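You operate a simulated robot arm through the tools that you are given. There is no shell and no other tool.

The job below is to be done with a simulated two-armed robot. You get a single attempt, and the scene is never put back.

JOB
Fit panel Y1 into the gold frame and button the grey board on.
Fine: lay the board in the middle and turn all four buttons across it.

The check looks at the end state, three seconds after you hand in, the way a careful person would. Anything else that was tipped, shoved, dropped, spilled or broken makes it a failure.

ROBOT AND FRAMES
Two 7-joint arms with two-finger parallel grippers on one trunk that stands fixed in place. Base frame: the origin is at the foot of the trunk, x ahead of it, y to its left, z up. Readings come in mm, rad, newtons and seconds.
The left shoulder is at [71, 156, 1180], the right one opposite. Payload 3.91 kg a hand.
The TCP of each hand is the grasp point between the finger pads, 30 mm short of the fingertips. In the tool frame z runs along the fingers and y along their closing line. Largest opening 110 mm; finger width 20, thickness 10; the body of the gripper, 48 by 112 mm, starts 55 mm behind the TCP.
Orientation is that of the tool frame in the base frame, as a unit quaternion [x, y, z, w]. With the fingers straight down and closing along the base's y, the tool's x points along the base's -x, its y along +y and its z along -z.

CONTROLS
- The arms move only by the tool move_arm. It takes "left_plan", "right_plan" or both (then of equal length, played together; a hand with none holds still); each is a list of rows, each a list of 7 numbers: the shift along the base's x, y, z in mm, then the turn, a rotation vector about the base's x, y, z in rad, then the closure, from 0 (fully open) to 1 (shut). In form: [[tx, ty, tz, ax, ay, az, jaw], ...]. A call has 1 to 20 rows; each row is the pose to reach, as a shift and turn from the pose commanded when the call began. Each row takes 0.2 s and may step no farther than 50 mm and 0.15 rad from the row before; otherwise, or with a gripper value out of range, the whole call is refused. A pose out of reach is approached as far as the arm can. The call stops where the force on the tool passes 40 N (or 10 N more than at its start, if that is more) or the arm is blocked; 0.2 s more then pass. The fingers move at their own pace (about 108 mm/s each) and stop on an object; they squeeze with about 28 N. The grip force told is the motor's: it shows also when the fingers shut on nothing. Time passes only in rows, and 0.2 s behind the last, so rows that repeat a pose let the fingers close. It gives the time, the measured TCP pose, the force on the tool (base axes), the opening and the grip force at its end, in the units of the frame above (readings bear some noise), with the torque about the TCP (base axes, N m) and any sound that the robot's microphone picked up.
- Cameras (640 x 400 px; columns grow to the right, rows downward): "scene" is now at [123.3, 49.9, 1437.9]; the picture's right is [0.55, -0.83, 0.00], its down [-0.29, -0.19, -0.94] and it looks along [0.78, 0.52, -0.35] (base axes); focal length 317 px, centre (320, 200). "left" rides on the left gripper at [72, -17, -103] in its tool frame; the picture's right is [0.23, 0.97, 0.00], its down [-0.76, 0.18, -0.62] and it looks along [-0.61, 0.14, 0.78] (tool axes); focal length 222 px, centre (320, 200). "right" rides on the right gripper at [72, 17, -103] in its tool frame; the picture's right is [-0.23, 0.97, 0.00], its down [-0.76, -0.18, -0.62] and it looks along [-0.61, -0.14, 0.78] (tool axes); focal length 222 px, centre (320, 200). There is no depth. A picture from a camera that has moved, and an enlarged one, comes with that camera's place and axes in the base frame and with its lens. The place of the scene camera against the robot may be out by one fixed shift of up to 12 mm in any direction.
- snapshot(camera): a new picture of that camera. The clock stands still meanwhile.
- slide_trunk(by): slides the trunk up (or, below 0, down) by that many mm; the arms and the scene camera ride with it, the base frame stays. It gives what a move gives, with no picture.
- pan_tilt(pan, tilt): turns the head with the scene camera to pan (to the left, within 1.501 rad either way) and tilt (down, from -0.506 to 1.204), counted from straight ahead of the robot. It gives what a move gives.
- inspect(camera, box): a new picture of the part [left, top, right, bottom] of that camera's present view, enlarged. The clock stands still meanwhile.
- close_job(): hands the job in; it is judged then, once.

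Nothing tells you positions but the pictures and the camera data. Unless the task says otherwise, let go and move clear before handing in.

The tools are called after "Emit:" by a JSON object that holds its "method" and its "body". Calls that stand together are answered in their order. move_arm: Moves the arms, as the interface text tells. Its arguments: {"type":"object","properties":{"left_plan":{"type":"array","items":{"type":"array","items":{"type":"number"}}},"right_plan":{"type":"array","items":{"type":"array","items":{"type":"number"}}}},"required":[]} The other tools are called the same way: slide_trunk (by) slides the trunk up or down; pan_tilt (pan, tilt) turns the head that bears the scene camera; snapshot (camera) takes a picture; inspect (camera, box) takes an enlarged picture of a part of a camera's view; close_job () hands the job in.

At the start:

```text
t: 0.0
left_position: [488.9, 508.8, 1157.8]
left_orientation: [0.0, 1.0, 0.001, 0.0]
left_contact_force: [0.2, 0.6, 0.1]
left_torque: [0.01, -0.02, 0.0]
left_gripper_width: 109.8
left_grip_force: 0.1
right_position: [839.1, 166.8, 1194.4]
right_orientation: [0.0, 1.0, -0.001, -0.001]
right_contact_force: [-0.1, -0.5, 0.1]
right_torque: [0.0, 0.05, 0.0]
right_gripper_width: 109.9
right_grip_force: 0.1
trunk travel left (down, up): [-625.0, 315.0]
head pan, tilt: [0.585, 0.354]
```

scene: 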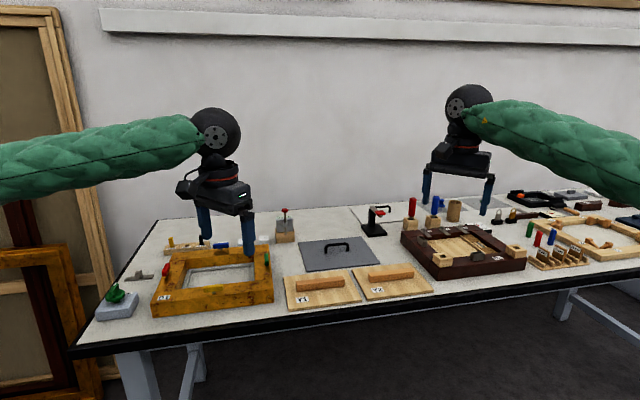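
right: 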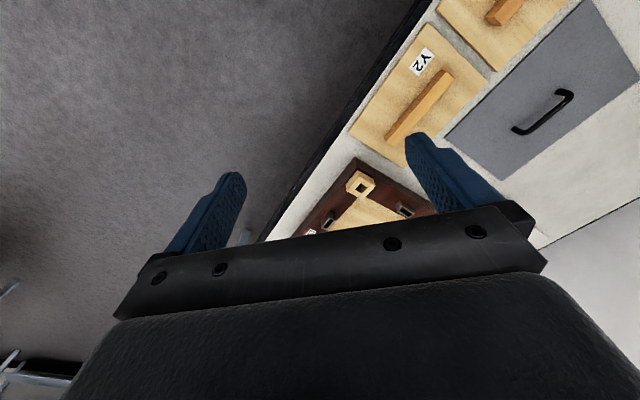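
left: 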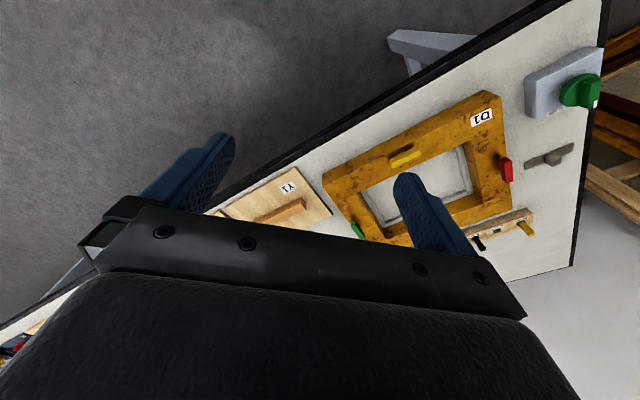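

I see a gold frame labelled D1 at the left, panels Y1 and Y2 with wooden handles, and a grey board with a black handle between them. I'll look closer at each before moving.

Emit:
{"method": "inspect", "body": {"camera": "scene", "box": [90, 200, 290, 325]}}

Emit:
{"method": "inspect", "body": {"camera": "scene", "box": [270, 190, 470, 315]}}

Emit:
{"method": "inspect", "body": {"camera": "left", "box": [310, 70, 550, 220]}}

Emit:
{"method": "inspect", "body": {"camera": "scene", "box": [440, 160, 640, 285]}}

```text
3.20 times, centred on (190, 262) of scene
camera zoom: at [123.3, 49.9, 1437.9], right [0.55, -0.83, 0.0], down [-0.29, -0.19, -0.94], along [0.78, 0.52, -0.35], focal length 1013 px, centre (736, 0)
```

zoom: 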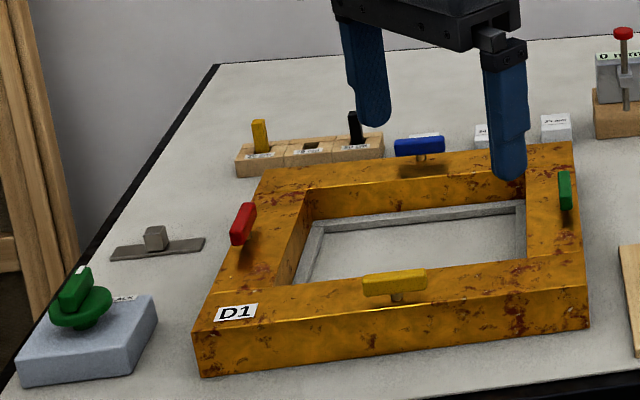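

```text
3.20 times, centred on (370, 252) of scene
camera zoom: at [123.3, 49.9, 1437.9], right [0.55, -0.83, 0.0], down [-0.29, -0.19, -0.94], along [0.78, 0.52, -0.35], focal length 1013 px, centre (160, 32)
```

zoom: 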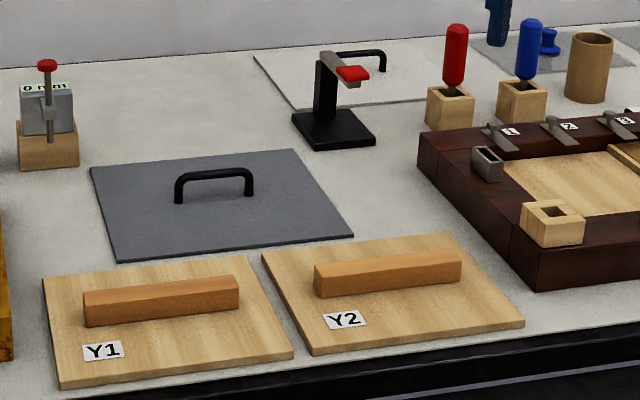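

```text
2.67 times, centred on (430, 145) of left
camera zoom: at [416.8, 492.9, 1260.6], right [-0.23, 0.97, 0.0], down [0.76, 0.18, 0.62], along [0.61, 0.14, -0.78], focal length 592 px, centre (27, 347)
```

zoom: 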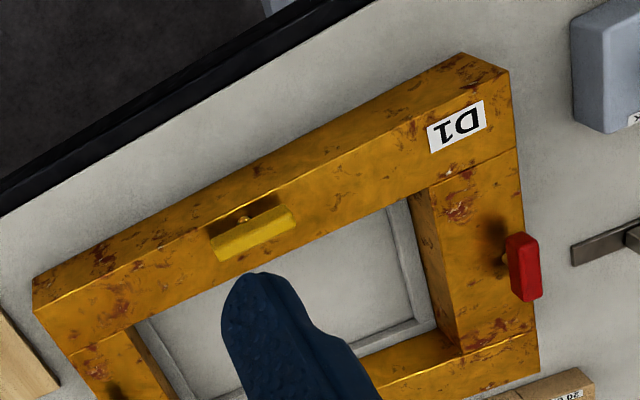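

```text
3.20 times, centred on (540, 222) of scene
camera zoom: at [123.3, 49.9, 1437.9], right [0.55, -0.83, 0.0], down [-0.29, -0.19, -0.94], along [0.78, 0.52, -0.35], focal length 1013 px, centre (-384, 128)
```

zoom: 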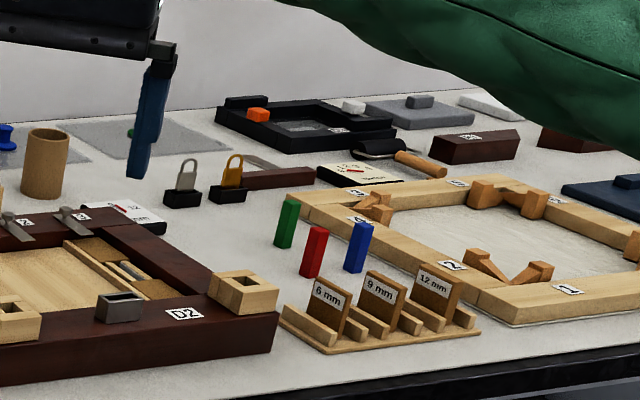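

The gold frame D1 has four coloured turn-buttons on posts, and the grey lip inside it is the seat for the panel. I'll tilt the left hand so its camera looks straight down on the frame and panels, and aim the head that way too.

Emit:
{"method": "move_arm", "body": {"left_plan": [[0, 30, 20, 0, 0.13, 0, 0], [0, 60, 40, 0, 0.26, 0, 0], [0, 90, 60, 0, 0.39, 0, 0], [0, 120, 80, 0, 0.52, 0, 0], [0, 120, 100, 0, 0.65, 0, 0], [0, 120, 100, 0, 0.65, 0, 0]]}}

Emit:
{"method": "pan_tilt", "body": {"pan": 0.85, "tilt": 0.55}}

```text
t: 1.4
left_position: [487.6, 631.2, 1257.9]
left_orientation: [0.0, 0.947, -0.003, -0.32]
left_contact_force: [0.1, 0.0, 0.2]
left_torque: [-0.06, -0.01, 0.01]
left_gripper_width: 110.0
left_grip_force: 0.1
right_position: [841.1, 169.0, 1194.1]
right_orientation: [0.001, 1.0, -0.001, 0.001]
right_contact_force: [0.4, 0.3, 0.1]
right_torque: [-0.02, -0.02, 0.02]
right_gripper_width: 110.1
right_grip_force: 0.1
trunk travel left (down, up): [-625.0, 315.0]
head pan, tilt: [0.585, 0.354]
```

```text
t: 2.2
left_position: [489.3, 627.6, 1258.4]
left_orientation: [0.0, 0.948, -0.001, -0.32]
left_contact_force: [0.5, -0.5, -1.4]
left_torque: [0.02, 0.0, -0.04]
left_gripper_width: 110.1
left_grip_force: 0.0
right_position: [840.7, 166.2, 1195.7]
right_orientation: [0.0, 1.0, 0.0, 0.0]
right_contact_force: [-0.3, 0.4, 0.6]
right_torque: [0.03, -0.01, 0.01]
right_gripper_width: 110.2
right_grip_force: 0.0
trunk travel left (down, up): [-625.0, 315.0]
head pan, tilt: [0.85, 0.55]
```

The left hand is tilted at about (489, 628, 1258). I'll take pictures from both the left and scene cameras.

Emit:
{"method": "snapshot", "body": {"camera": "left"}}

Emit:
{"method": "snapshot", "body": {"camera": "scene"}}

```text
taken
camera left: at [493.5, 611.4, 1384.9], right [-0.18, 0.97, 0.14], down [0.98, 0.18, 0.03], along [0.01, 0.14, -0.99], focal length 222 px, centre (320, 200)
```

left: 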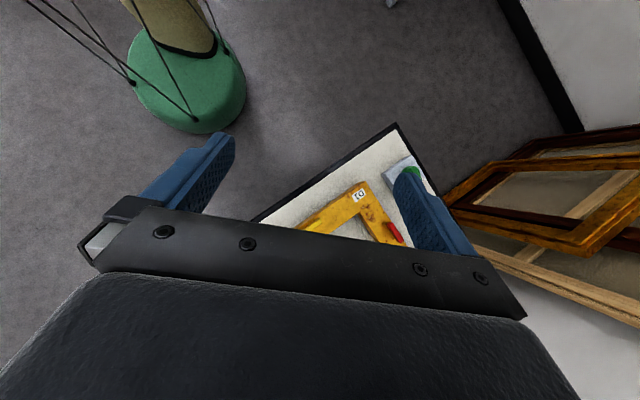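

```text
taken
camera scene: at [105.0, 65.3, 1420.0], right [0.75, -0.66, 0.0], down [-0.35, -0.39, -0.85], along [0.56, 0.64, -0.52], focal length 317 px, centre (320, 200)
```

scene: 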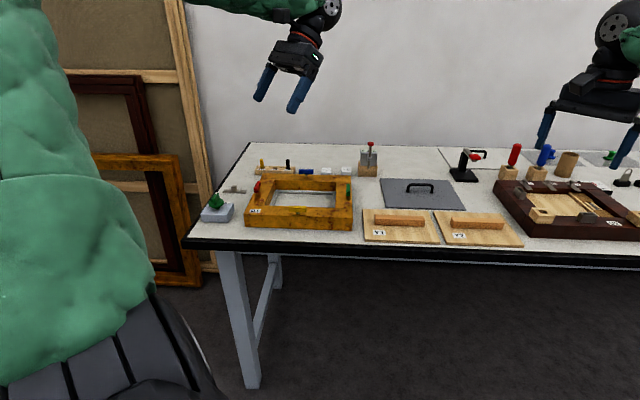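

The gripper body blocks the lower half of its own camera, so the scene camera is the better view of the frame. I'll zoom in on the frame, the panels and the board.

Emit:
{"method": "inspect", "body": {"camera": "scene", "box": [235, 155, 363, 235]}}

Emit:
{"method": "inspect", "body": {"camera": "scene", "box": [355, 170, 483, 250]}}

Emit:
{"method": "inspect", "body": {"camera": "scene", "box": [240, 0, 368, 120]}}

```text
5.00 times, centred on (299, 195) of scene
camera zoom: at [105.0, 65.3, 1420.0], right [0.75, -0.66, 0.0], down [-0.35, -0.39, -0.85], along [0.56, 0.64, -0.52], focal length 1583 px, centre (425, 225)
```

zoom: 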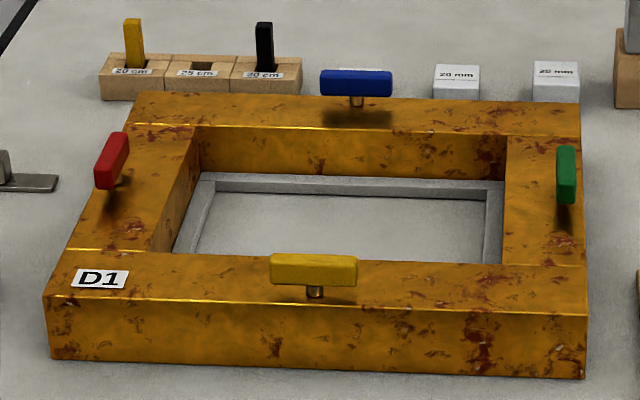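

```text
5.00 times, centred on (419, 210) of scene
camera zoom: at [105.0, 65.3, 1420.0], right [0.75, -0.66, 0.0], down [-0.35, -0.39, -0.85], along [0.56, 0.64, -0.52], focal length 1583 px, centre (-175, 150)
```

zoom: 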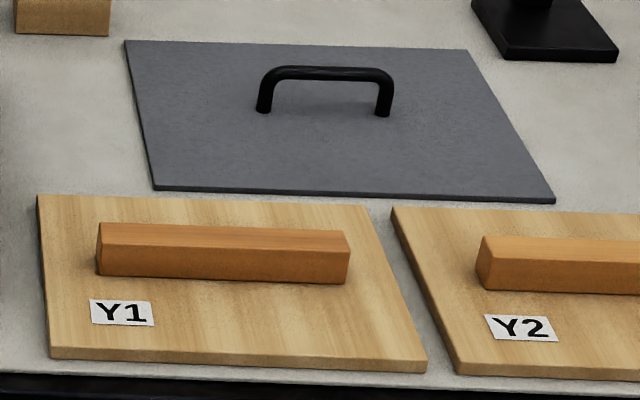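

```text
3.33 times, centred on (304, 60) of scene
camera zoom: at [105.0, 65.3, 1420.0], right [0.75, -0.66, 0.0], down [-0.35, -0.39, -0.85], along [0.56, 0.64, -0.52], focal length 1056 px, centre (373, 667)
```

zoom: 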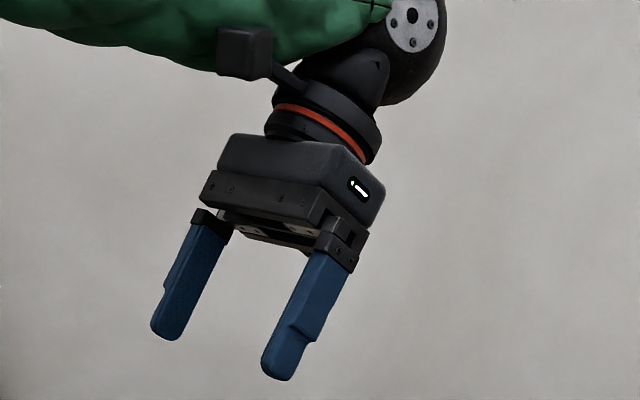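

From the pictures, the frame measures about 315×267 mm, centred near (650, 771), with its top at z≈900. Y1 is about 207×158 mm near (786, 486) and the board is about 255×204 mm. All are turned about 45° to my axes. I'll level the left hand and yaw it 45° over the frame for a calibrated close view.

Emit:
{"method": "move_arm", "body": {"left_plan": [[0, 0, 0, 0, -0.13, 0, 0], [0, 10, -10, 0, -0.26, 0, 0], [10, 20, -20, 0, -0.39, 0, 0], [20, 30, -30, 0, -0.52, 0, 0], [30, 40, -40, 0, -0.65, 0, 0], [30, 40, -40, 0, -0.65, 0, 0]]}}

Emit:
{"method": "move_arm", "body": {"left_plan": [[10, 5, -10, 0, 0, 0.14, 0], [20, 10, -20, 0, 0, 0.28, 0], [35, 20, -30, 0, 0, 0.42, 0], [50, 30, -45, 0, 0, 0.56, 0], [65, 40, -55, 0, 0, 0.7, 0], [75, 45, -68, 0, 0, 0.785, 0], [75, 45, -68, 0, 0, 0.785, 0]]}}

Emit:
{"method": "snapshot", "body": {"camera": "left"}}

Emit:
{"method": "snapshot", "body": {"camera": "scene"}}

```text
t: 3.6
left_position: [520.6, 668.9, 1218.3]
left_orientation: [0.001, 1.0, 0.0, 0.0]
left_contact_force: [0.0, -0.6, 0.0]
left_torque: [0.02, 0.0, 0.02]
left_gripper_width: 110.2
left_grip_force: 0.1
right_position: [841.2, 166.1, 1195.1]
right_orientation: [0.0, 1.0, 0.0, 0.0]
right_contact_force: [-0.2, 0.0, -0.3]
right_torque: [-0.01, 0.0, 0.0]
right_gripper_width: 110.0
right_grip_force: 0.1
trunk travel left (down, up): [-625.0, 315.0]
head pan, tilt: [0.85, 0.55]
```

```text
t: 5.2
left_position: [594.6, 714.0, 1149.0]
left_orientation: [-0.382, 0.924, -0.001, 0.0]
left_contact_force: [-0.3, 0.0, -0.8]
left_torque: [0.0, 0.03, -0.01]
left_gripper_width: 110.1
left_grip_force: 0.0
right_position: [840.7, 167.2, 1193.4]
right_orientation: [0.0, 1.0, -0.001, 0.0]
right_contact_force: [0.5, -0.4, -0.1]
right_torque: [0.03, 0.01, -0.02]
right_gripper_width: 110.1
right_grip_force: 0.0
trunk travel left (down, up): [-625.0, 315.0]
head pan, tilt: [0.85, 0.55]
```

```text
taken
camera left: at [554.8, 652.4, 1252.1], right [-0.85, 0.53, 0.0], down [0.41, 0.66, 0.62], along [0.33, 0.53, -0.78], focal length 222 px, centre (320, 200)
```

left: 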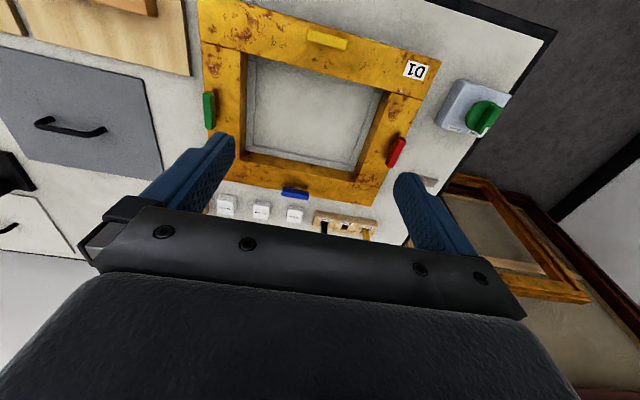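

```text
taken
camera scene: at [104.5, 65.8, 1420.0], right [0.75, -0.66, 0.0], down [-0.34, -0.39, -0.85], along [0.56, 0.64, -0.52], focal length 317 px, centre (320, 200)
```

scene: 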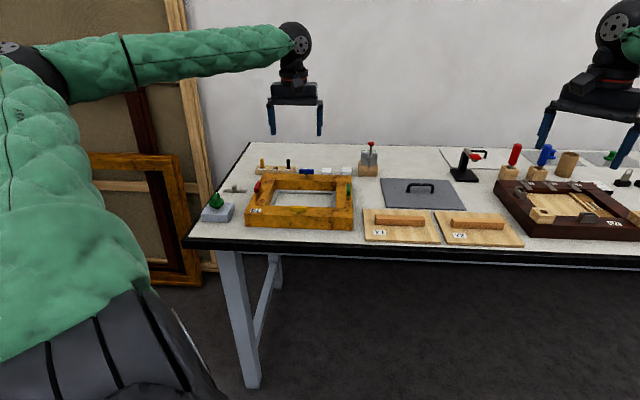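

The left camera now shows the whole frame with all four buttons, so I'll enlarge it to measure.

Emit:
{"method": "inspect", "body": {"camera": "left", "box": [190, 0, 446, 160]}}

Emit:
{"method": "inspect", "body": {"camera": "left", "box": [190, 80, 446, 240]}}

Emit:
{"method": "inspect", "body": {"camera": "left", "box": [0, 0, 224, 140]}}

Emit:
{"method": "inspect", "body": {"camera": "scene", "box": [240, 60, 352, 130]}}

```text
2.50 times, centred on (318, 80) of left
camera zoom: at [554.8, 652.4, 1252.1], right [-0.85, 0.53, 0.0], down [0.41, 0.66, 0.62], along [0.33, 0.53, -0.78], focal length 555 px, centre (325, 500)
```

zoom: 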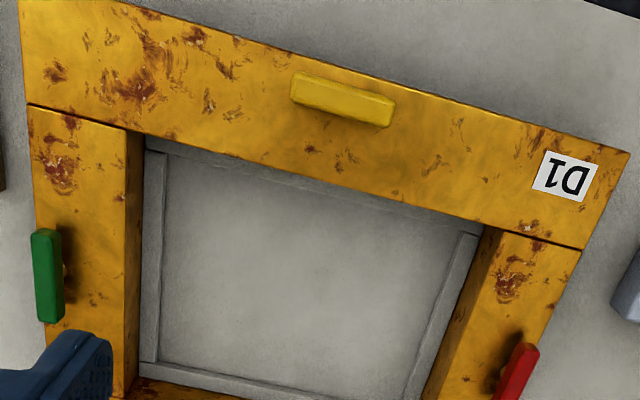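

```text
2.50 times, centred on (318, 160) of left
camera zoom: at [554.8, 652.4, 1252.1], right [-0.85, 0.53, 0.0], down [0.41, 0.66, 0.62], along [0.33, 0.53, -0.78], focal length 555 px, centre (325, 300)
```

zoom: 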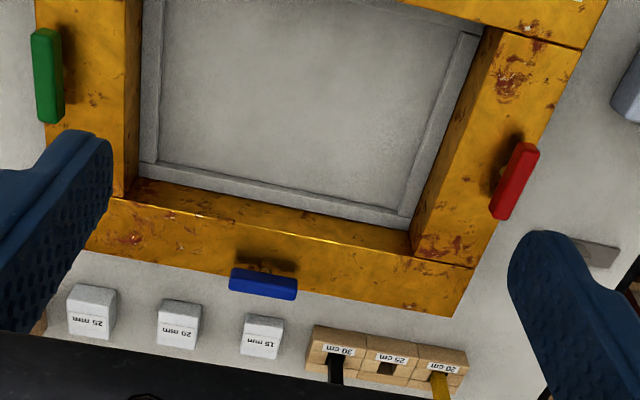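

```text
2.86 times, centred on (112, 70) of left
camera zoom: at [554.8, 652.4, 1252.1], right [-0.85, 0.53, 0.0], down [0.41, 0.66, 0.62], along [0.33, 0.53, -0.78], focal length 635 px, centre (914, 571)
```

zoom: 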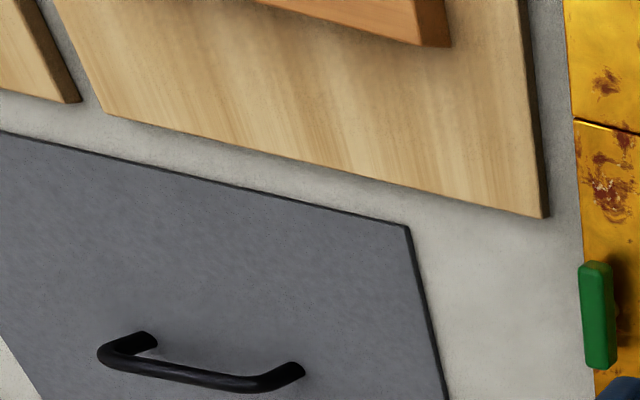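

```text
5.71 times, centred on (296, 95) of scene
camera zoom: at [104.5, 65.8, 1420.0], right [0.75, -0.66, 0.0], down [-0.34, -0.39, -0.85], along [0.56, 0.64, -0.52], focal length 1809 px, centre (457, 800)
```

zoom: 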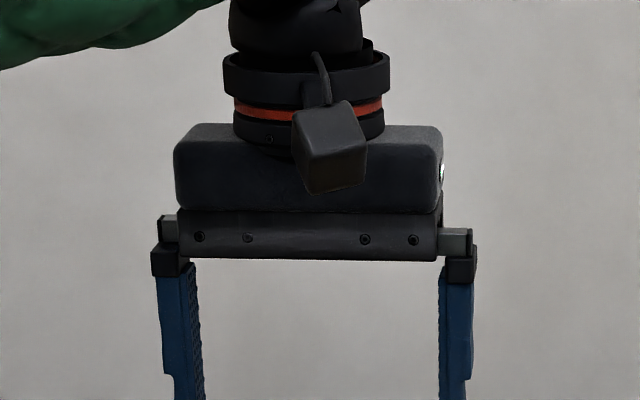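

I need precise corners, so I'll enlarge each corner of the opening and each button separately.

Emit:
{"method": "inspect", "body": {"camera": "left", "box": [190, 20, 286, 80]}}

Emit:
{"method": "inspect", "body": {"camera": "left", "box": [350, 50, 446, 110]}}

Emit:
{"method": "inspect", "body": {"camera": "left", "box": [310, 130, 406, 190]}}

Emit:
{"method": "inspect", "body": {"camera": "left", "box": [200, 130, 296, 190]}}

Emit:
{"method": "inspect", "body": {"camera": "left", "box": [280, 10, 376, 70]}}

Emit:
{"method": "inspect", "body": {"camera": "left", "box": [260, 165, 340, 215]}}

Emit:
{"method": "inspect", "body": {"camera": "left", "box": [190, 80, 270, 130]}}

Emit:
{"method": "inspect", "body": {"camera": "left", "box": [360, 120, 440, 170]}}

```text
6.67 times, centred on (238, 50) of left
camera zoom: at [554.8, 652.4, 1252.1], right [-0.85, 0.53, 0.0], down [0.41, 0.66, 0.62], along [0.33, 0.53, -0.78], focal length 1481 px, centre (867, 1200)
```

zoom: 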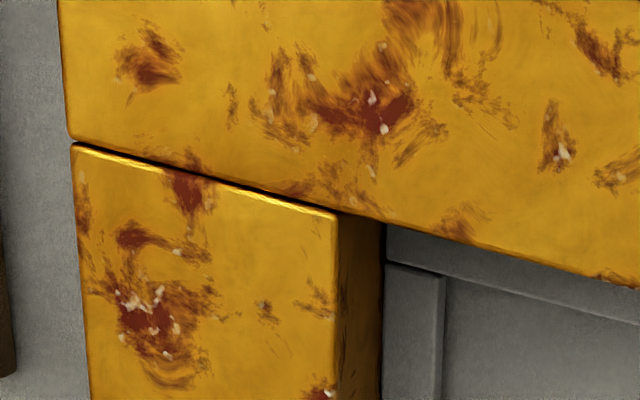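

```text
6.67 times, centred on (398, 80) of left
camera zoom: at [554.8, 652.4, 1252.1], right [-0.85, 0.53, 0.0], down [0.41, 0.66, 0.62], along [0.33, 0.53, -0.78], focal length 1481 px, centre (-200, 1000)
```

zoom: 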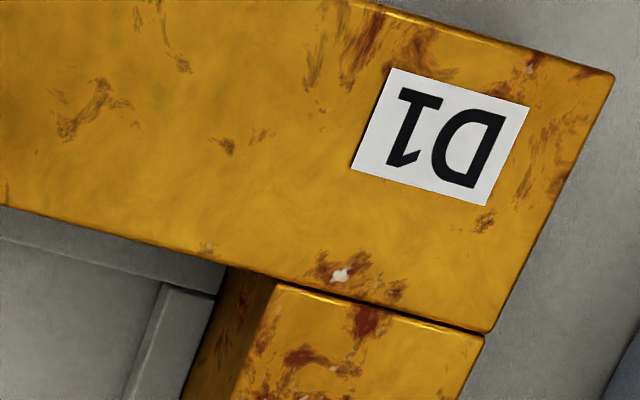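

```text
6.67 times, centred on (358, 160) of left
camera zoom: at [554.8, 652.4, 1252.1], right [-0.85, 0.53, 0.0], down [0.41, 0.66, 0.62], along [0.33, 0.53, -0.78], focal length 1481 px, centre (67, 467)
```

zoom: 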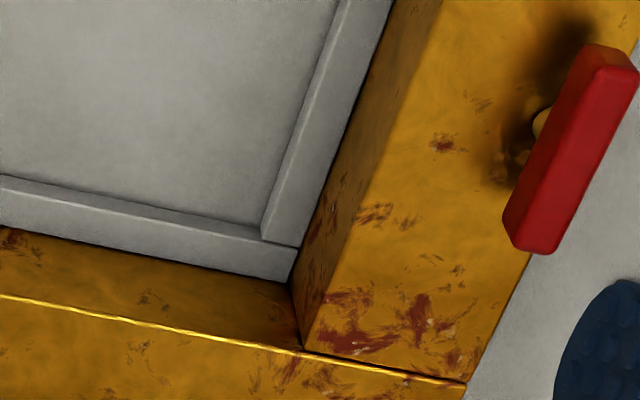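

```text
6.67 times, centred on (248, 160) of left
camera zoom: at [554.8, 652.4, 1252.1], right [-0.85, 0.53, 0.0], down [0.41, 0.66, 0.62], along [0.33, 0.53, -0.78], focal length 1481 px, centre (800, 467)
```

zoom: 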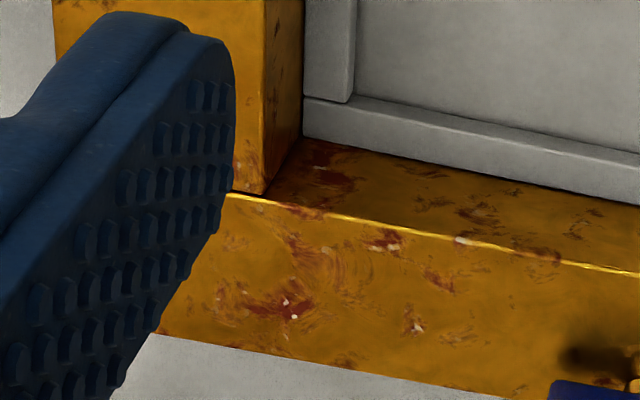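

```text
6.67 times, centred on (328, 40) of left
camera zoom: at [554.8, 652.4, 1252.1], right [-0.85, 0.53, 0.0], down [0.41, 0.66, 0.62], along [0.33, 0.53, -0.78], focal length 1481 px, centre (267, 1267)
```

zoom: 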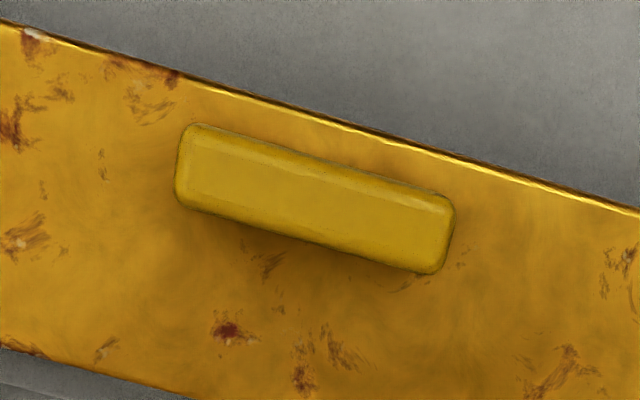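

```text
8.00 times, centred on (300, 190) of left
camera zoom: at [554.8, 652.4, 1252.1], right [-0.85, 0.53, 0.0], down [0.41, 0.66, 0.62], along [0.33, 0.53, -0.78], focal length 1777 px, centre (480, 280)
```

zoom: 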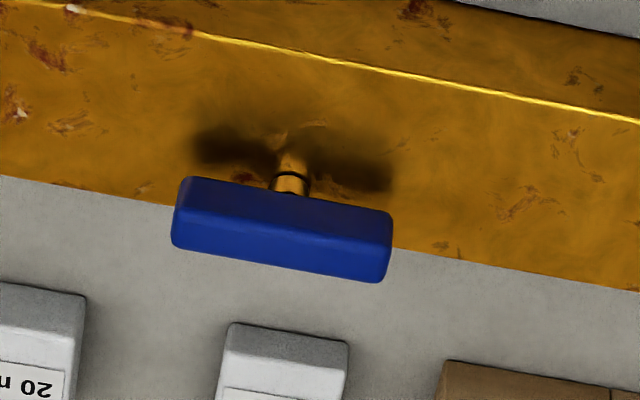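

```text
8.00 times, centred on (230, 105) of left
camera zoom: at [554.8, 652.4, 1252.1], right [-0.85, 0.53, 0.0], down [0.41, 0.66, 0.62], along [0.33, 0.53, -0.78], focal length 1777 px, centre (1040, 960)
```

zoom: 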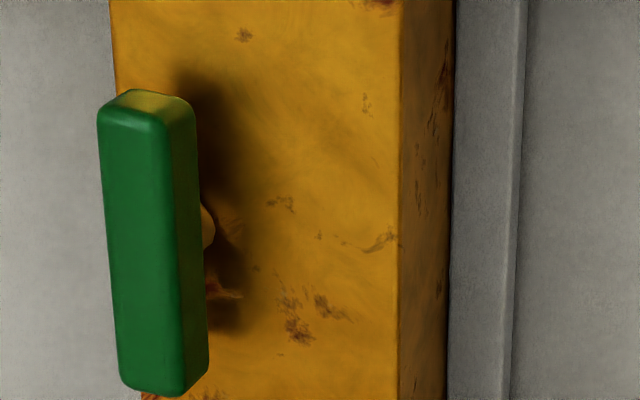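

```text
8.00 times, centred on (400, 145) of left
camera zoom: at [554.8, 652.4, 1252.1], right [-0.85, 0.53, 0.0], down [0.41, 0.66, 0.62], along [0.33, 0.53, -0.78], focal length 1777 px, centre (-320, 640)
```

zoom: 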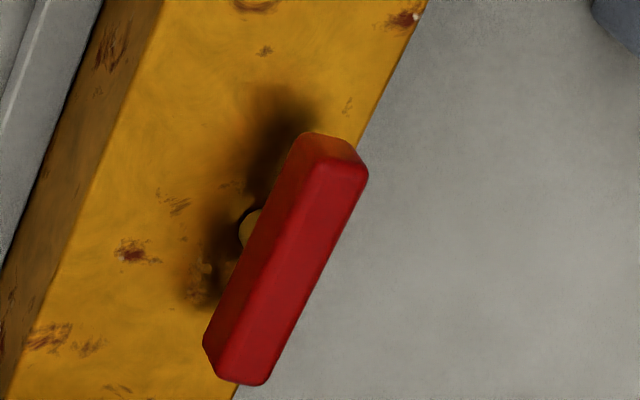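

The left camera puts the opening's centre near (641, 756), about 18 mm off the scene estimate, which fits the stated scene camera shift. I'll shift left toward Y1 for a second baseline, with the right hand moved aside, to fix the heights and locate Y1 and the board.

Emit:
{"method": "move_arm", "body": {"left_plan": [[20, -31, 0, 0, 0, 0, 0], [40, -62, 0, 0, 0, 0, 0], [60, -93, 0, 0, 0, 0, 0], [80, -124, 0, 0, 0, 0, 0], [96, -154, 0, 0, 0, 0, 0], [96, -154, 0, 0, 0, 0, 0]], "right_plan": [[0, -40, 0, 0, 0, 0, 0], [0, -80, 0, 0, 0, 0, 0], [0, -120, 0, 0, 0, 0, 0], [0, -160, 0, 0, 0, 0, 0], [0, -200, 0, 0, 0, 0, 0], [0, -200, 0, 0, 0, 0, 0]]}}

Emit:
{"method": "snapshot", "body": {"camera": "left"}}

Emit:
{"method": "snapshot", "body": {"camera": "scene"}}

```text
t: 6.6
left_position: [692.4, 561.4, 1148.0]
left_orientation: [-0.383, 0.924, -0.001, 0.0]
left_contact_force: [-0.3, 0.3, 0.0]
left_torque: [-0.03, -0.01, -0.02]
left_gripper_width: 110.1
left_grip_force: 0.1
right_position: [841.3, -32.0, 1193.7]
right_orientation: [0.0, 1.0, -0.001, 0.0]
right_contact_force: [-0.8, 1.3, 0.0]
right_torque: [-0.04, -0.03, 0.02]
right_gripper_width: 109.8
right_grip_force: 0.1
trunk travel left (down, up): [-625.0, 315.0]
head pan, tilt: [0.85, 0.55]
```

```text
taken
camera left: at [652.0, 497.9, 1250.4], right [-0.85, 0.53, 0.0], down [0.41, 0.67, 0.62], along [0.33, 0.53, -0.78], focal length 222 px, centre (320, 200)
```

left: 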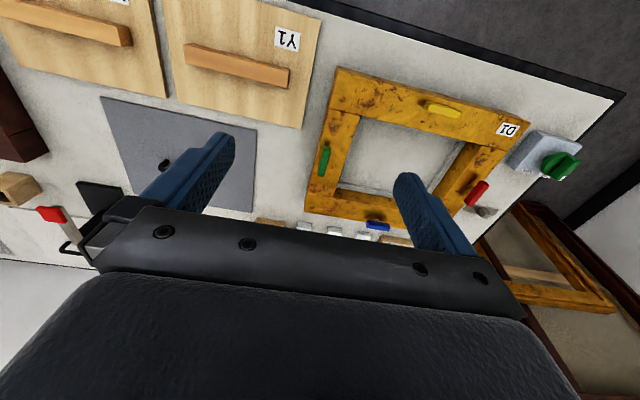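

```text
taken
camera scene: at [104.7, 67.7, 1419.8], right [0.75, -0.66, 0.0], down [-0.35, -0.39, -0.85], along [0.56, 0.64, -0.52], focal length 317 px, centre (320, 200)
```

scene: 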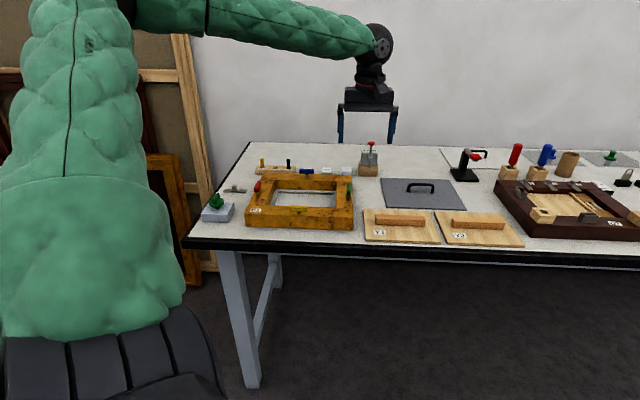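

The view now holds Y1 and most of the frame together, so I'll enlarge the key corners.

Emit:
{"method": "inspect", "body": {"camera": "left", "box": [300, 60, 396, 120]}}

Emit:
{"method": "inspect", "body": {"camera": "left", "box": [430, 90, 526, 150]}}

Emit:
{"method": "inspect", "body": {"camera": "left", "box": [300, 160, 396, 220]}}

Emit:
{"method": "inspect", "body": {"camera": "left", "box": [150, 0, 246, 60]}}

Emit:
{"method": "inspect", "body": {"camera": "left", "box": [240, 0, 336, 60]}}

Emit:
{"method": "inspect", "body": {"camera": "left", "box": [150, 70, 246, 130]}}

Emit:
{"method": "inspect", "body": {"camera": "left", "box": [240, 75, 336, 135]}}

Emit:
{"method": "inspect", "body": {"camera": "left", "box": [90, 80, 282, 200]}}

```text
6.67 times, centred on (348, 90) of left
camera zoom: at [652.0, 497.9, 1250.4], right [-0.85, 0.53, 0.0], down [0.41, 0.67, 0.62], along [0.33, 0.53, -0.78], focal length 1481 px, centre (133, 933)
```

zoom: 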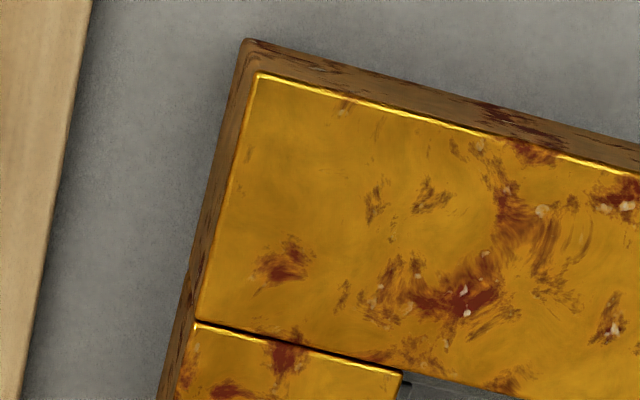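

```text
6.67 times, centred on (478, 120) of left
camera zoom: at [652.0, 497.9, 1250.4], right [-0.85, 0.53, 0.0], down [0.41, 0.67, 0.62], along [0.33, 0.53, -0.78], focal length 1481 px, centre (-733, 733)
```

zoom: 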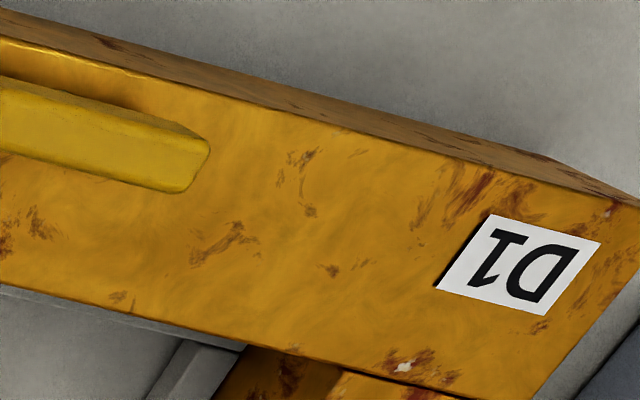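

```text
6.67 times, centred on (348, 190) of left
camera zoom: at [652.0, 497.9, 1250.4], right [-0.85, 0.53, 0.0], down [0.41, 0.67, 0.62], along [0.33, 0.53, -0.78], focal length 1481 px, centre (133, 267)
```

zoom: 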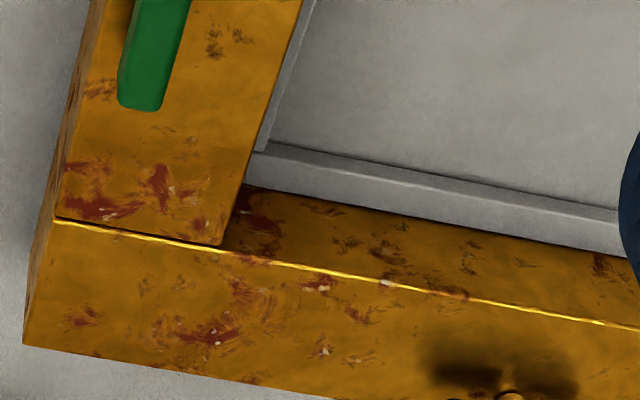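

```text
6.67 times, centred on (198, 30) of left
camera zoom: at [652.0, 497.9, 1250.4], right [-0.85, 0.53, 0.0], down [0.41, 0.67, 0.62], along [0.33, 0.53, -0.78], focal length 1481 px, centre (1133, 1333)
```

zoom: 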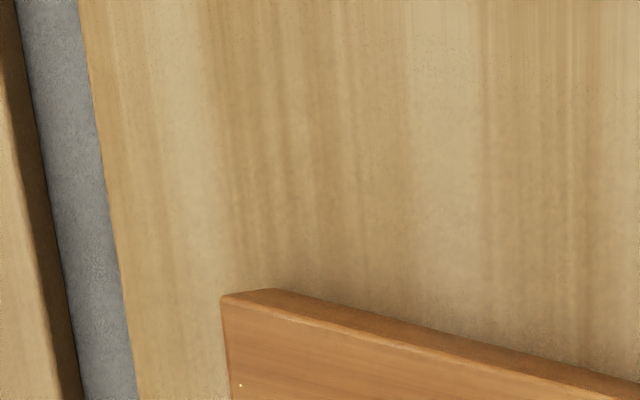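

```text
6.67 times, centred on (288, 30) of left
camera zoom: at [652.0, 497.9, 1250.4], right [-0.85, 0.53, 0.0], down [0.41, 0.67, 0.62], along [0.33, 0.53, -0.78], focal length 1481 px, centre (533, 1333)
```

zoom: 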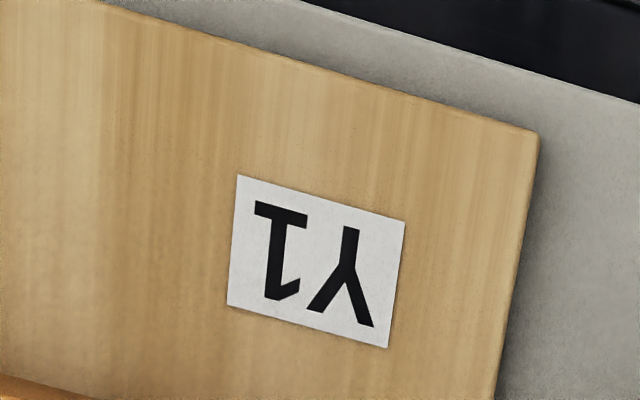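

```text
6.67 times, centred on (198, 100) of left
camera zoom: at [652.0, 497.9, 1250.4], right [-0.85, 0.53, 0.0], down [0.41, 0.67, 0.62], along [0.33, 0.53, -0.78], focal length 1481 px, centre (1133, 867)
```

zoom: 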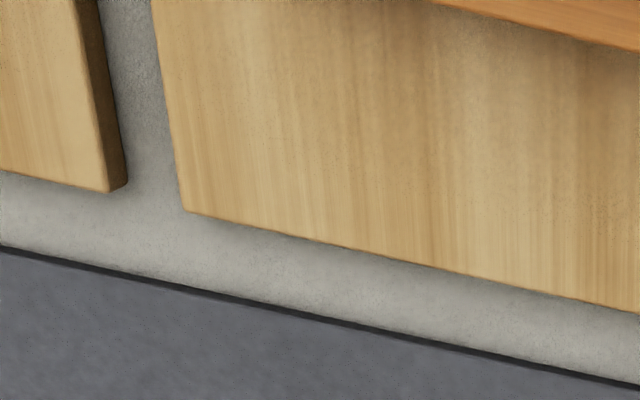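

```text
6.67 times, centred on (288, 105) of left
camera zoom: at [652.0, 497.9, 1250.4], right [-0.85, 0.53, 0.0], down [0.41, 0.67, 0.62], along [0.33, 0.53, -0.78], focal length 1481 px, centre (533, 833)
```

zoom: 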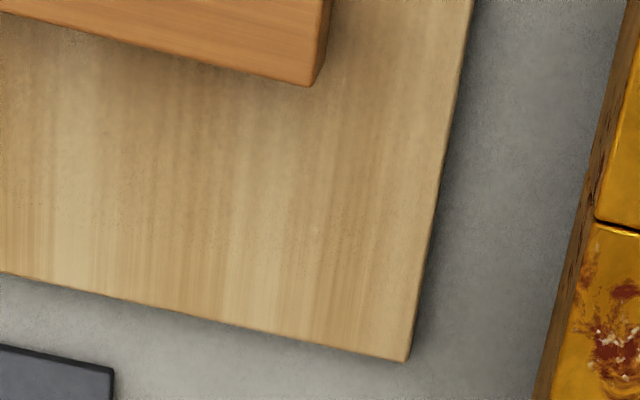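

```text
3.33 times, centred on (186, 140) of left
camera zoom: at [652.0, 497.9, 1250.4], right [-0.85, 0.53, 0.0], down [0.41, 0.67, 0.62], along [0.33, 0.53, -0.78], focal length 740 px, centre (767, 400)
```

zoom: 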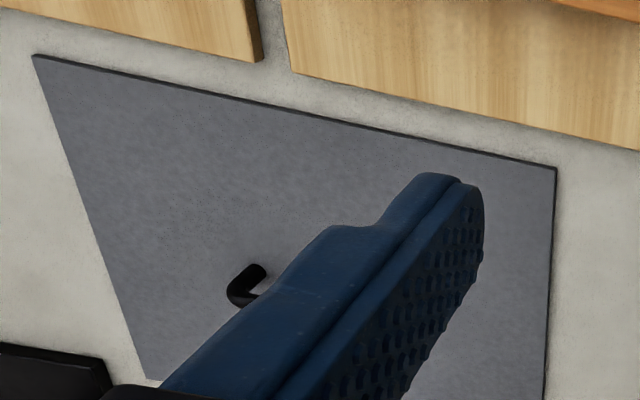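

Triangulating the two hand views gives:
- **Frame:** top at z≈911, opening about 208×156 mm centred near (639, 751), with edges exactly at ±45°.
- **Y1:** 200×150 mm, centred near (773, 478), parallel to the frame.

I'll now yaw the left hand to close across Y1's handle and move above it.

Emit:
{"method": "move_arm", "body": {"left_plan": [[8, -8, 0, 0, 0, -0.143, 0], [16, -16, 0, 0, 0, -0.286, 0], [24, -24, 0, 0, 0, -0.429, 0], [32, -32, 0, 0, 0, -0.571, 0], [40, -40, 0, 0, 0, -0.714, 0], [48, -48, 0, 0, 0, -0.857, 0], [56, -56, 0, 0, 0, -1.0, 0], [64, -64, 0, 0, 0, -1.143, 0], [72, -72, 0, 0, 0, -1.286, 0], [80, -80, 0, 0, 0, -1.428, 0], [82, -82, 0, 0, 0, -1.571, 0], [82, -82, 0, 0, 0, -1.571, 0]]}}

Emit:
{"method": "snapshot", "body": {"camera": "left"}}

Emit:
{"method": "snapshot", "body": {"camera": "scene"}}

```text
t: 9.2
left_position: [772.0, 477.9, 1149.8]
left_orientation: [0.384, 0.923, -0.001, 0.0]
left_contact_force: [-0.2, -0.2, 0.2]
left_torque: [-0.01, 0.01, -0.02]
left_gripper_width: 109.9
left_grip_force: 0.1
right_position: [841.5, -34.9, 1193.9]
right_orientation: [0.0, 1.0, -0.001, 0.001]
right_contact_force: [0.8, -0.2, -0.2]
right_torque: [0.0, 0.0, 0.01]
right_gripper_width: 109.9
right_grip_force: 0.0
trunk travel left (down, up): [-625.0, 315.0]
head pan, tilt: [0.85, 0.55]
```

```text
taken
camera left: at [709.6, 518.0, 1252.5], right [0.53, 0.85, 0.0], down [0.66, -0.41, 0.62], along [0.53, -0.33, -0.78], focal length 222 px, centre (320, 200)
```

left: 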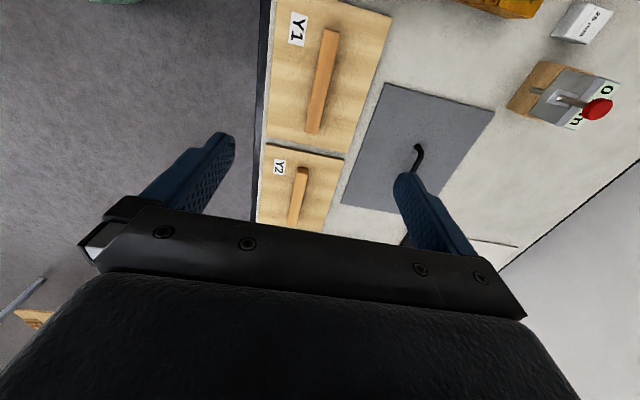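

```text
taken
camera scene: at [105.1, 65.7, 1419.9], right [0.75, -0.66, 0.0], down [-0.35, -0.39, -0.85], along [0.56, 0.64, -0.52], focal length 317 px, centre (320, 200)
```

scene: 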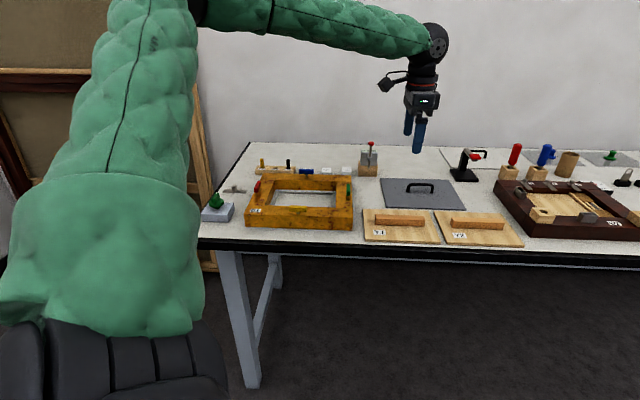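

Yaw −45° works and Y1 lies below the hand. I'll zoom to measure the handle and panel corners from here.

Emit:
{"method": "inspect", "body": {"camera": "left", "box": [260, 0, 404, 90]}}

Emit:
{"method": "inspect", "body": {"camera": "left", "box": [260, 90, 404, 180]}}

Emit:
{"method": "inspect", "body": {"camera": "left", "box": [330, 70, 522, 190]}}

```text
4.44 times, centred on (332, 45) of left
camera zoom: at [709.6, 518.0, 1252.5], right [0.53, 0.85, 0.0], down [0.66, -0.41, 0.62], along [0.53, -0.33, -0.78], focal length 987 px, centre (267, 889)
```

zoom: 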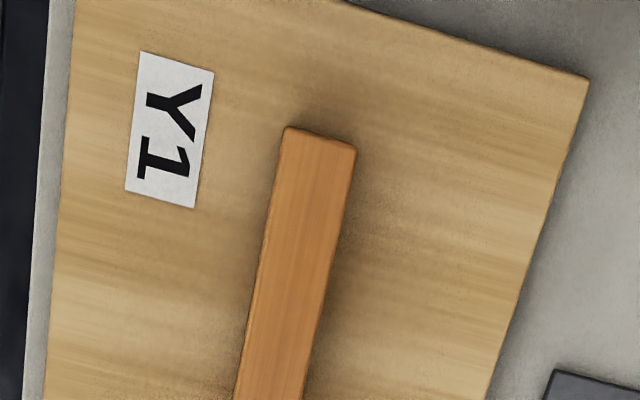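

```text
4.44 times, centred on (332, 135) of left
camera zoom: at [709.6, 518.0, 1252.5], right [0.53, 0.85, 0.0], down [0.66, -0.41, 0.62], along [0.53, -0.33, -0.78], focal length 987 px, centre (267, 489)
```

zoom: 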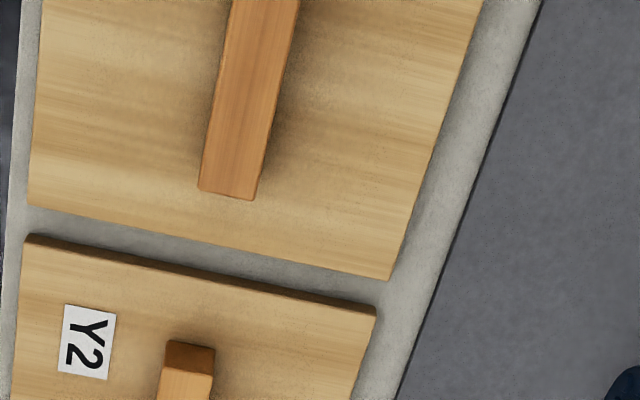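

```text
3.33 times, centred on (426, 130) of left
camera zoom: at [709.6, 518.0, 1252.5], right [0.53, 0.85, 0.0], down [0.66, -0.41, 0.62], along [0.53, -0.33, -0.78], focal length 740 px, centre (-33, 433)
```

zoom: 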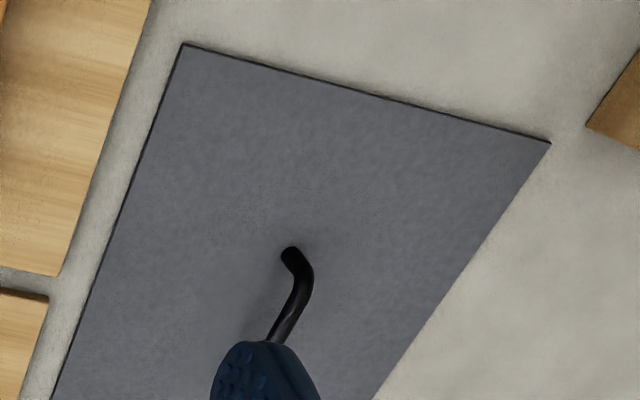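

The measurements agree: Y1's centre and handle are at (773.5, 478.4), turned about +0.35°, with the panel top at z≈876 and a 20 mm wide handle. I'll lower to just above the grasp and check.

Emit:
{"method": "move_arm", "body": {"left_plan": [[0.7, 0.1, -45, 0, 0, 0.006, 0.3], [0.7, 0.1, -90, 0, 0, 0.006, 0.45], [0.7, 0.1, -130, 0, 0, 0.006, 0.45], [0.7, 0.1, -165, 0, 0, 0.006, 0.45], [0.7, 0.1, -195, 0, 0, 0.006, 0.45], [0.7, 0.1, -215, 0, 0, 0.006, 0.45], [0.7, 0.1, -225, 0, 0, 0.006, 0.45], [0.7, 0.1, -225, 0, 0, 0.006, 0.45]]}}

Emit:
{"method": "snapshot", "body": {"camera": "left"}}

Emit:
{"method": "inspect", "body": {"camera": "scene", "box": [345, 140, 473, 250]}}

```text
t: 11.0
left_position: [772.2, 478.4, 924.6]
left_orientation: [0.381, 0.925, -0.001, 0.0]
left_contact_force: [0.3, 0.1, 0.5]
left_torque: [0.01, 0.02, 0.03]
left_gripper_width: 60.4
left_grip_force: 0.0
right_position: [841.9, -33.7, 1193.5]
right_orientation: [-0.001, 1.0, 0.001, 0.0]
right_contact_force: [0.1, 0.4, 0.1]
right_torque: [0.0, 0.01, 0.03]
right_gripper_width: 109.8
right_grip_force: 0.1
trunk travel left (down, up): [-625.0, 315.0]
head pan, tilt: [0.85, 0.55]
```

```text
taken
camera left: at [709.1, 517.4, 1027.9], right [0.52, 0.85, 0.0], down [0.67, -0.41, 0.62], along [0.53, -0.33, -0.78], focal length 222 px, centre (320, 200)
```

left: 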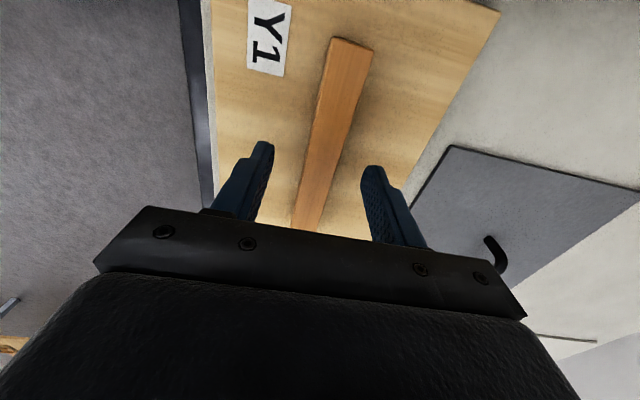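

```text
3.64 times, centred on (409, 195) of scene
camera zoom: at [104.9, 65.7, 1419.9], right [0.75, -0.66, 0.0], down [-0.35, -0.39, -0.85], along [0.56, 0.64, -0.52], focal length 1151 px, centre (-4, 218)
```

zoom: 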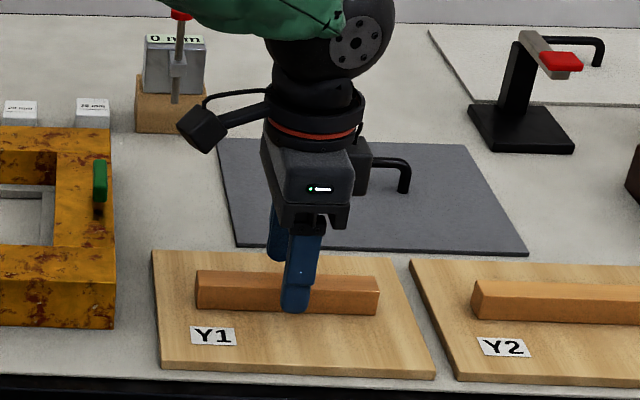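

The fingers straddle the handle properly. I'll lower 15 mm more and close on it.

Emit:
{"method": "move_arm", "body": {"left_plan": [[0, 0, -8, 0, 0, 0, 0.45], [0, 0, -15, 0, 0, 0, 0.45], [0, 0, -15, 0, 0, 0, 0.7], [0, 0, -15, 0, 0, 0, 1.0], [0, 0, -15, 0, 0, 0, 1.0], [0, 0, -15, 0, 0, 0, 1.0]]}}

Emit:
{"method": "inspect", "body": {"camera": "scene", "box": [345, 140, 473, 250]}}

```text
t: 12.4
left_position: [772.1, 477.7, 909.8]
left_orientation: [0.38, 0.925, -0.001, -0.001]
left_contact_force: [1.5, 1.9, 1.7]
left_torque: [0.15, 0.03, -0.12]
left_gripper_width: 21.5
left_grip_force: 28.1
right_position: [840.7, -33.8, 1195.3]
right_orientation: [0.0, 1.0, -0.001, 0.0]
right_contact_force: [-0.3, 0.9, 1.1]
right_torque: [-0.02, 0.0, -0.01]
right_gripper_width: 109.7
right_grip_force: 0.0
trunk travel left (down, up): [-625.0, 315.0]
head pan, tilt: [0.85, 0.55]
```

```text
3.64 times, centred on (409, 195) of scene
camera zoom: at [105.0, 65.8, 1419.9], right [0.75, -0.66, 0.0], down [-0.35, -0.39, -0.85], along [0.56, 0.64, -0.52], focal length 1151 px, centre (-4, 218)
```

zoom: 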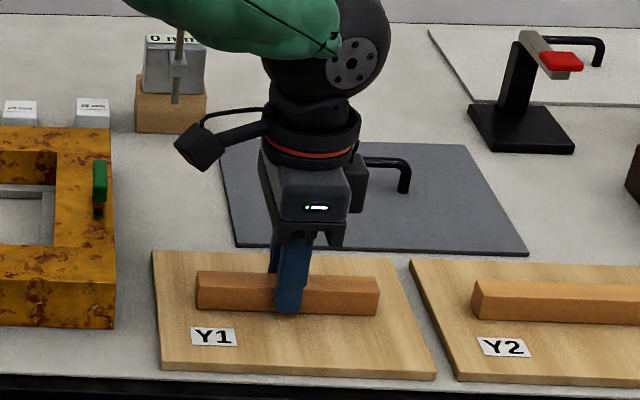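

Gripped at 21.5 mm, matching the 20 mm handle. I'll lift gently and check the panel hangs level.

Emit:
{"method": "move_arm", "body": {"left_plan": [[0, 0, 6, 0, 0, 0, 1], [0, 0, 14, 0, 0, 0, 1], [0, 0, 25, 0, 0, 0, 1], [0, 0, 45, 0, 0, 0, 1], [0, 0, 70, 0, 0, 0, 1], [0, 0, 100, 0, 0, 0, 1], [0, 0, 130, 0, 0, 0, 1], [0, 0, 130, 0, 0, 0, 1]]}}

Emit:
{"method": "inspect", "body": {"camera": "scene", "box": [330, 100, 490, 250]}}

Emit:
{"method": "snapshot", "body": {"camera": "left"}}

```text
t: 14.2
left_position: [773.4, 478.2, 1041.9]
left_orientation: [0.38, 0.925, -0.001, -0.001]
left_contact_force: [0.9, 0.0, -1.9]
left_torque: [0.0, 0.02, -0.01]
left_gripper_width: 21.7
left_grip_force: 27.9
right_position: [842.2, -33.4, 1194.0]
right_orientation: [0.0, 1.0, 0.0, -0.001]
right_contact_force: [0.3, -0.3, 0.4]
right_torque: [-0.03, 0.01, 0.02]
right_gripper_width: 110.1
right_grip_force: 0.0
trunk travel left (down, up): [-625.0, 315.0]
head pan, tilt: [0.85, 0.55]
```

```text
2.67 times, centred on (410, 175) of scene
camera zoom: at [105.9, 66.3, 1419.8], right [0.75, -0.66, 0.0], down [-0.35, -0.39, -0.85], along [0.56, 0.64, -0.52], focal length 844 px, centre (80, 267)
```

zoom: 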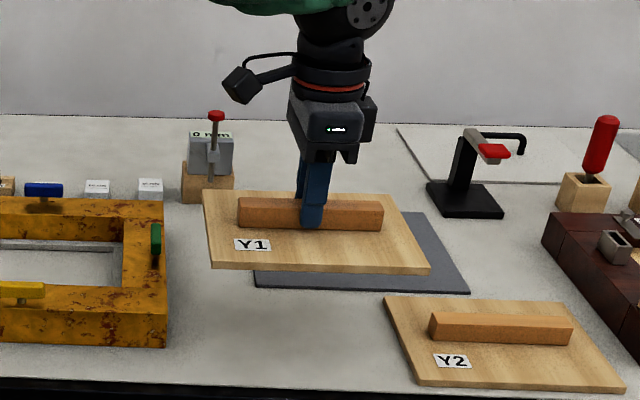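

```text
taken
camera left: at [709.8, 518.4, 1143.4], right [0.52, 0.85, 0.0], down [0.67, -0.41, 0.62], along [0.53, -0.33, -0.78], focal length 222 px, centre (320, 200)
```

left: 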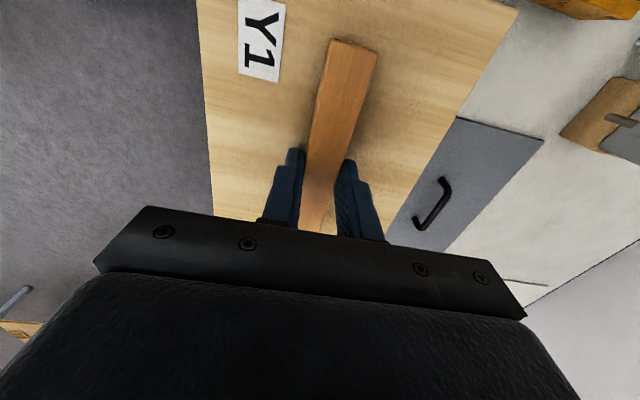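

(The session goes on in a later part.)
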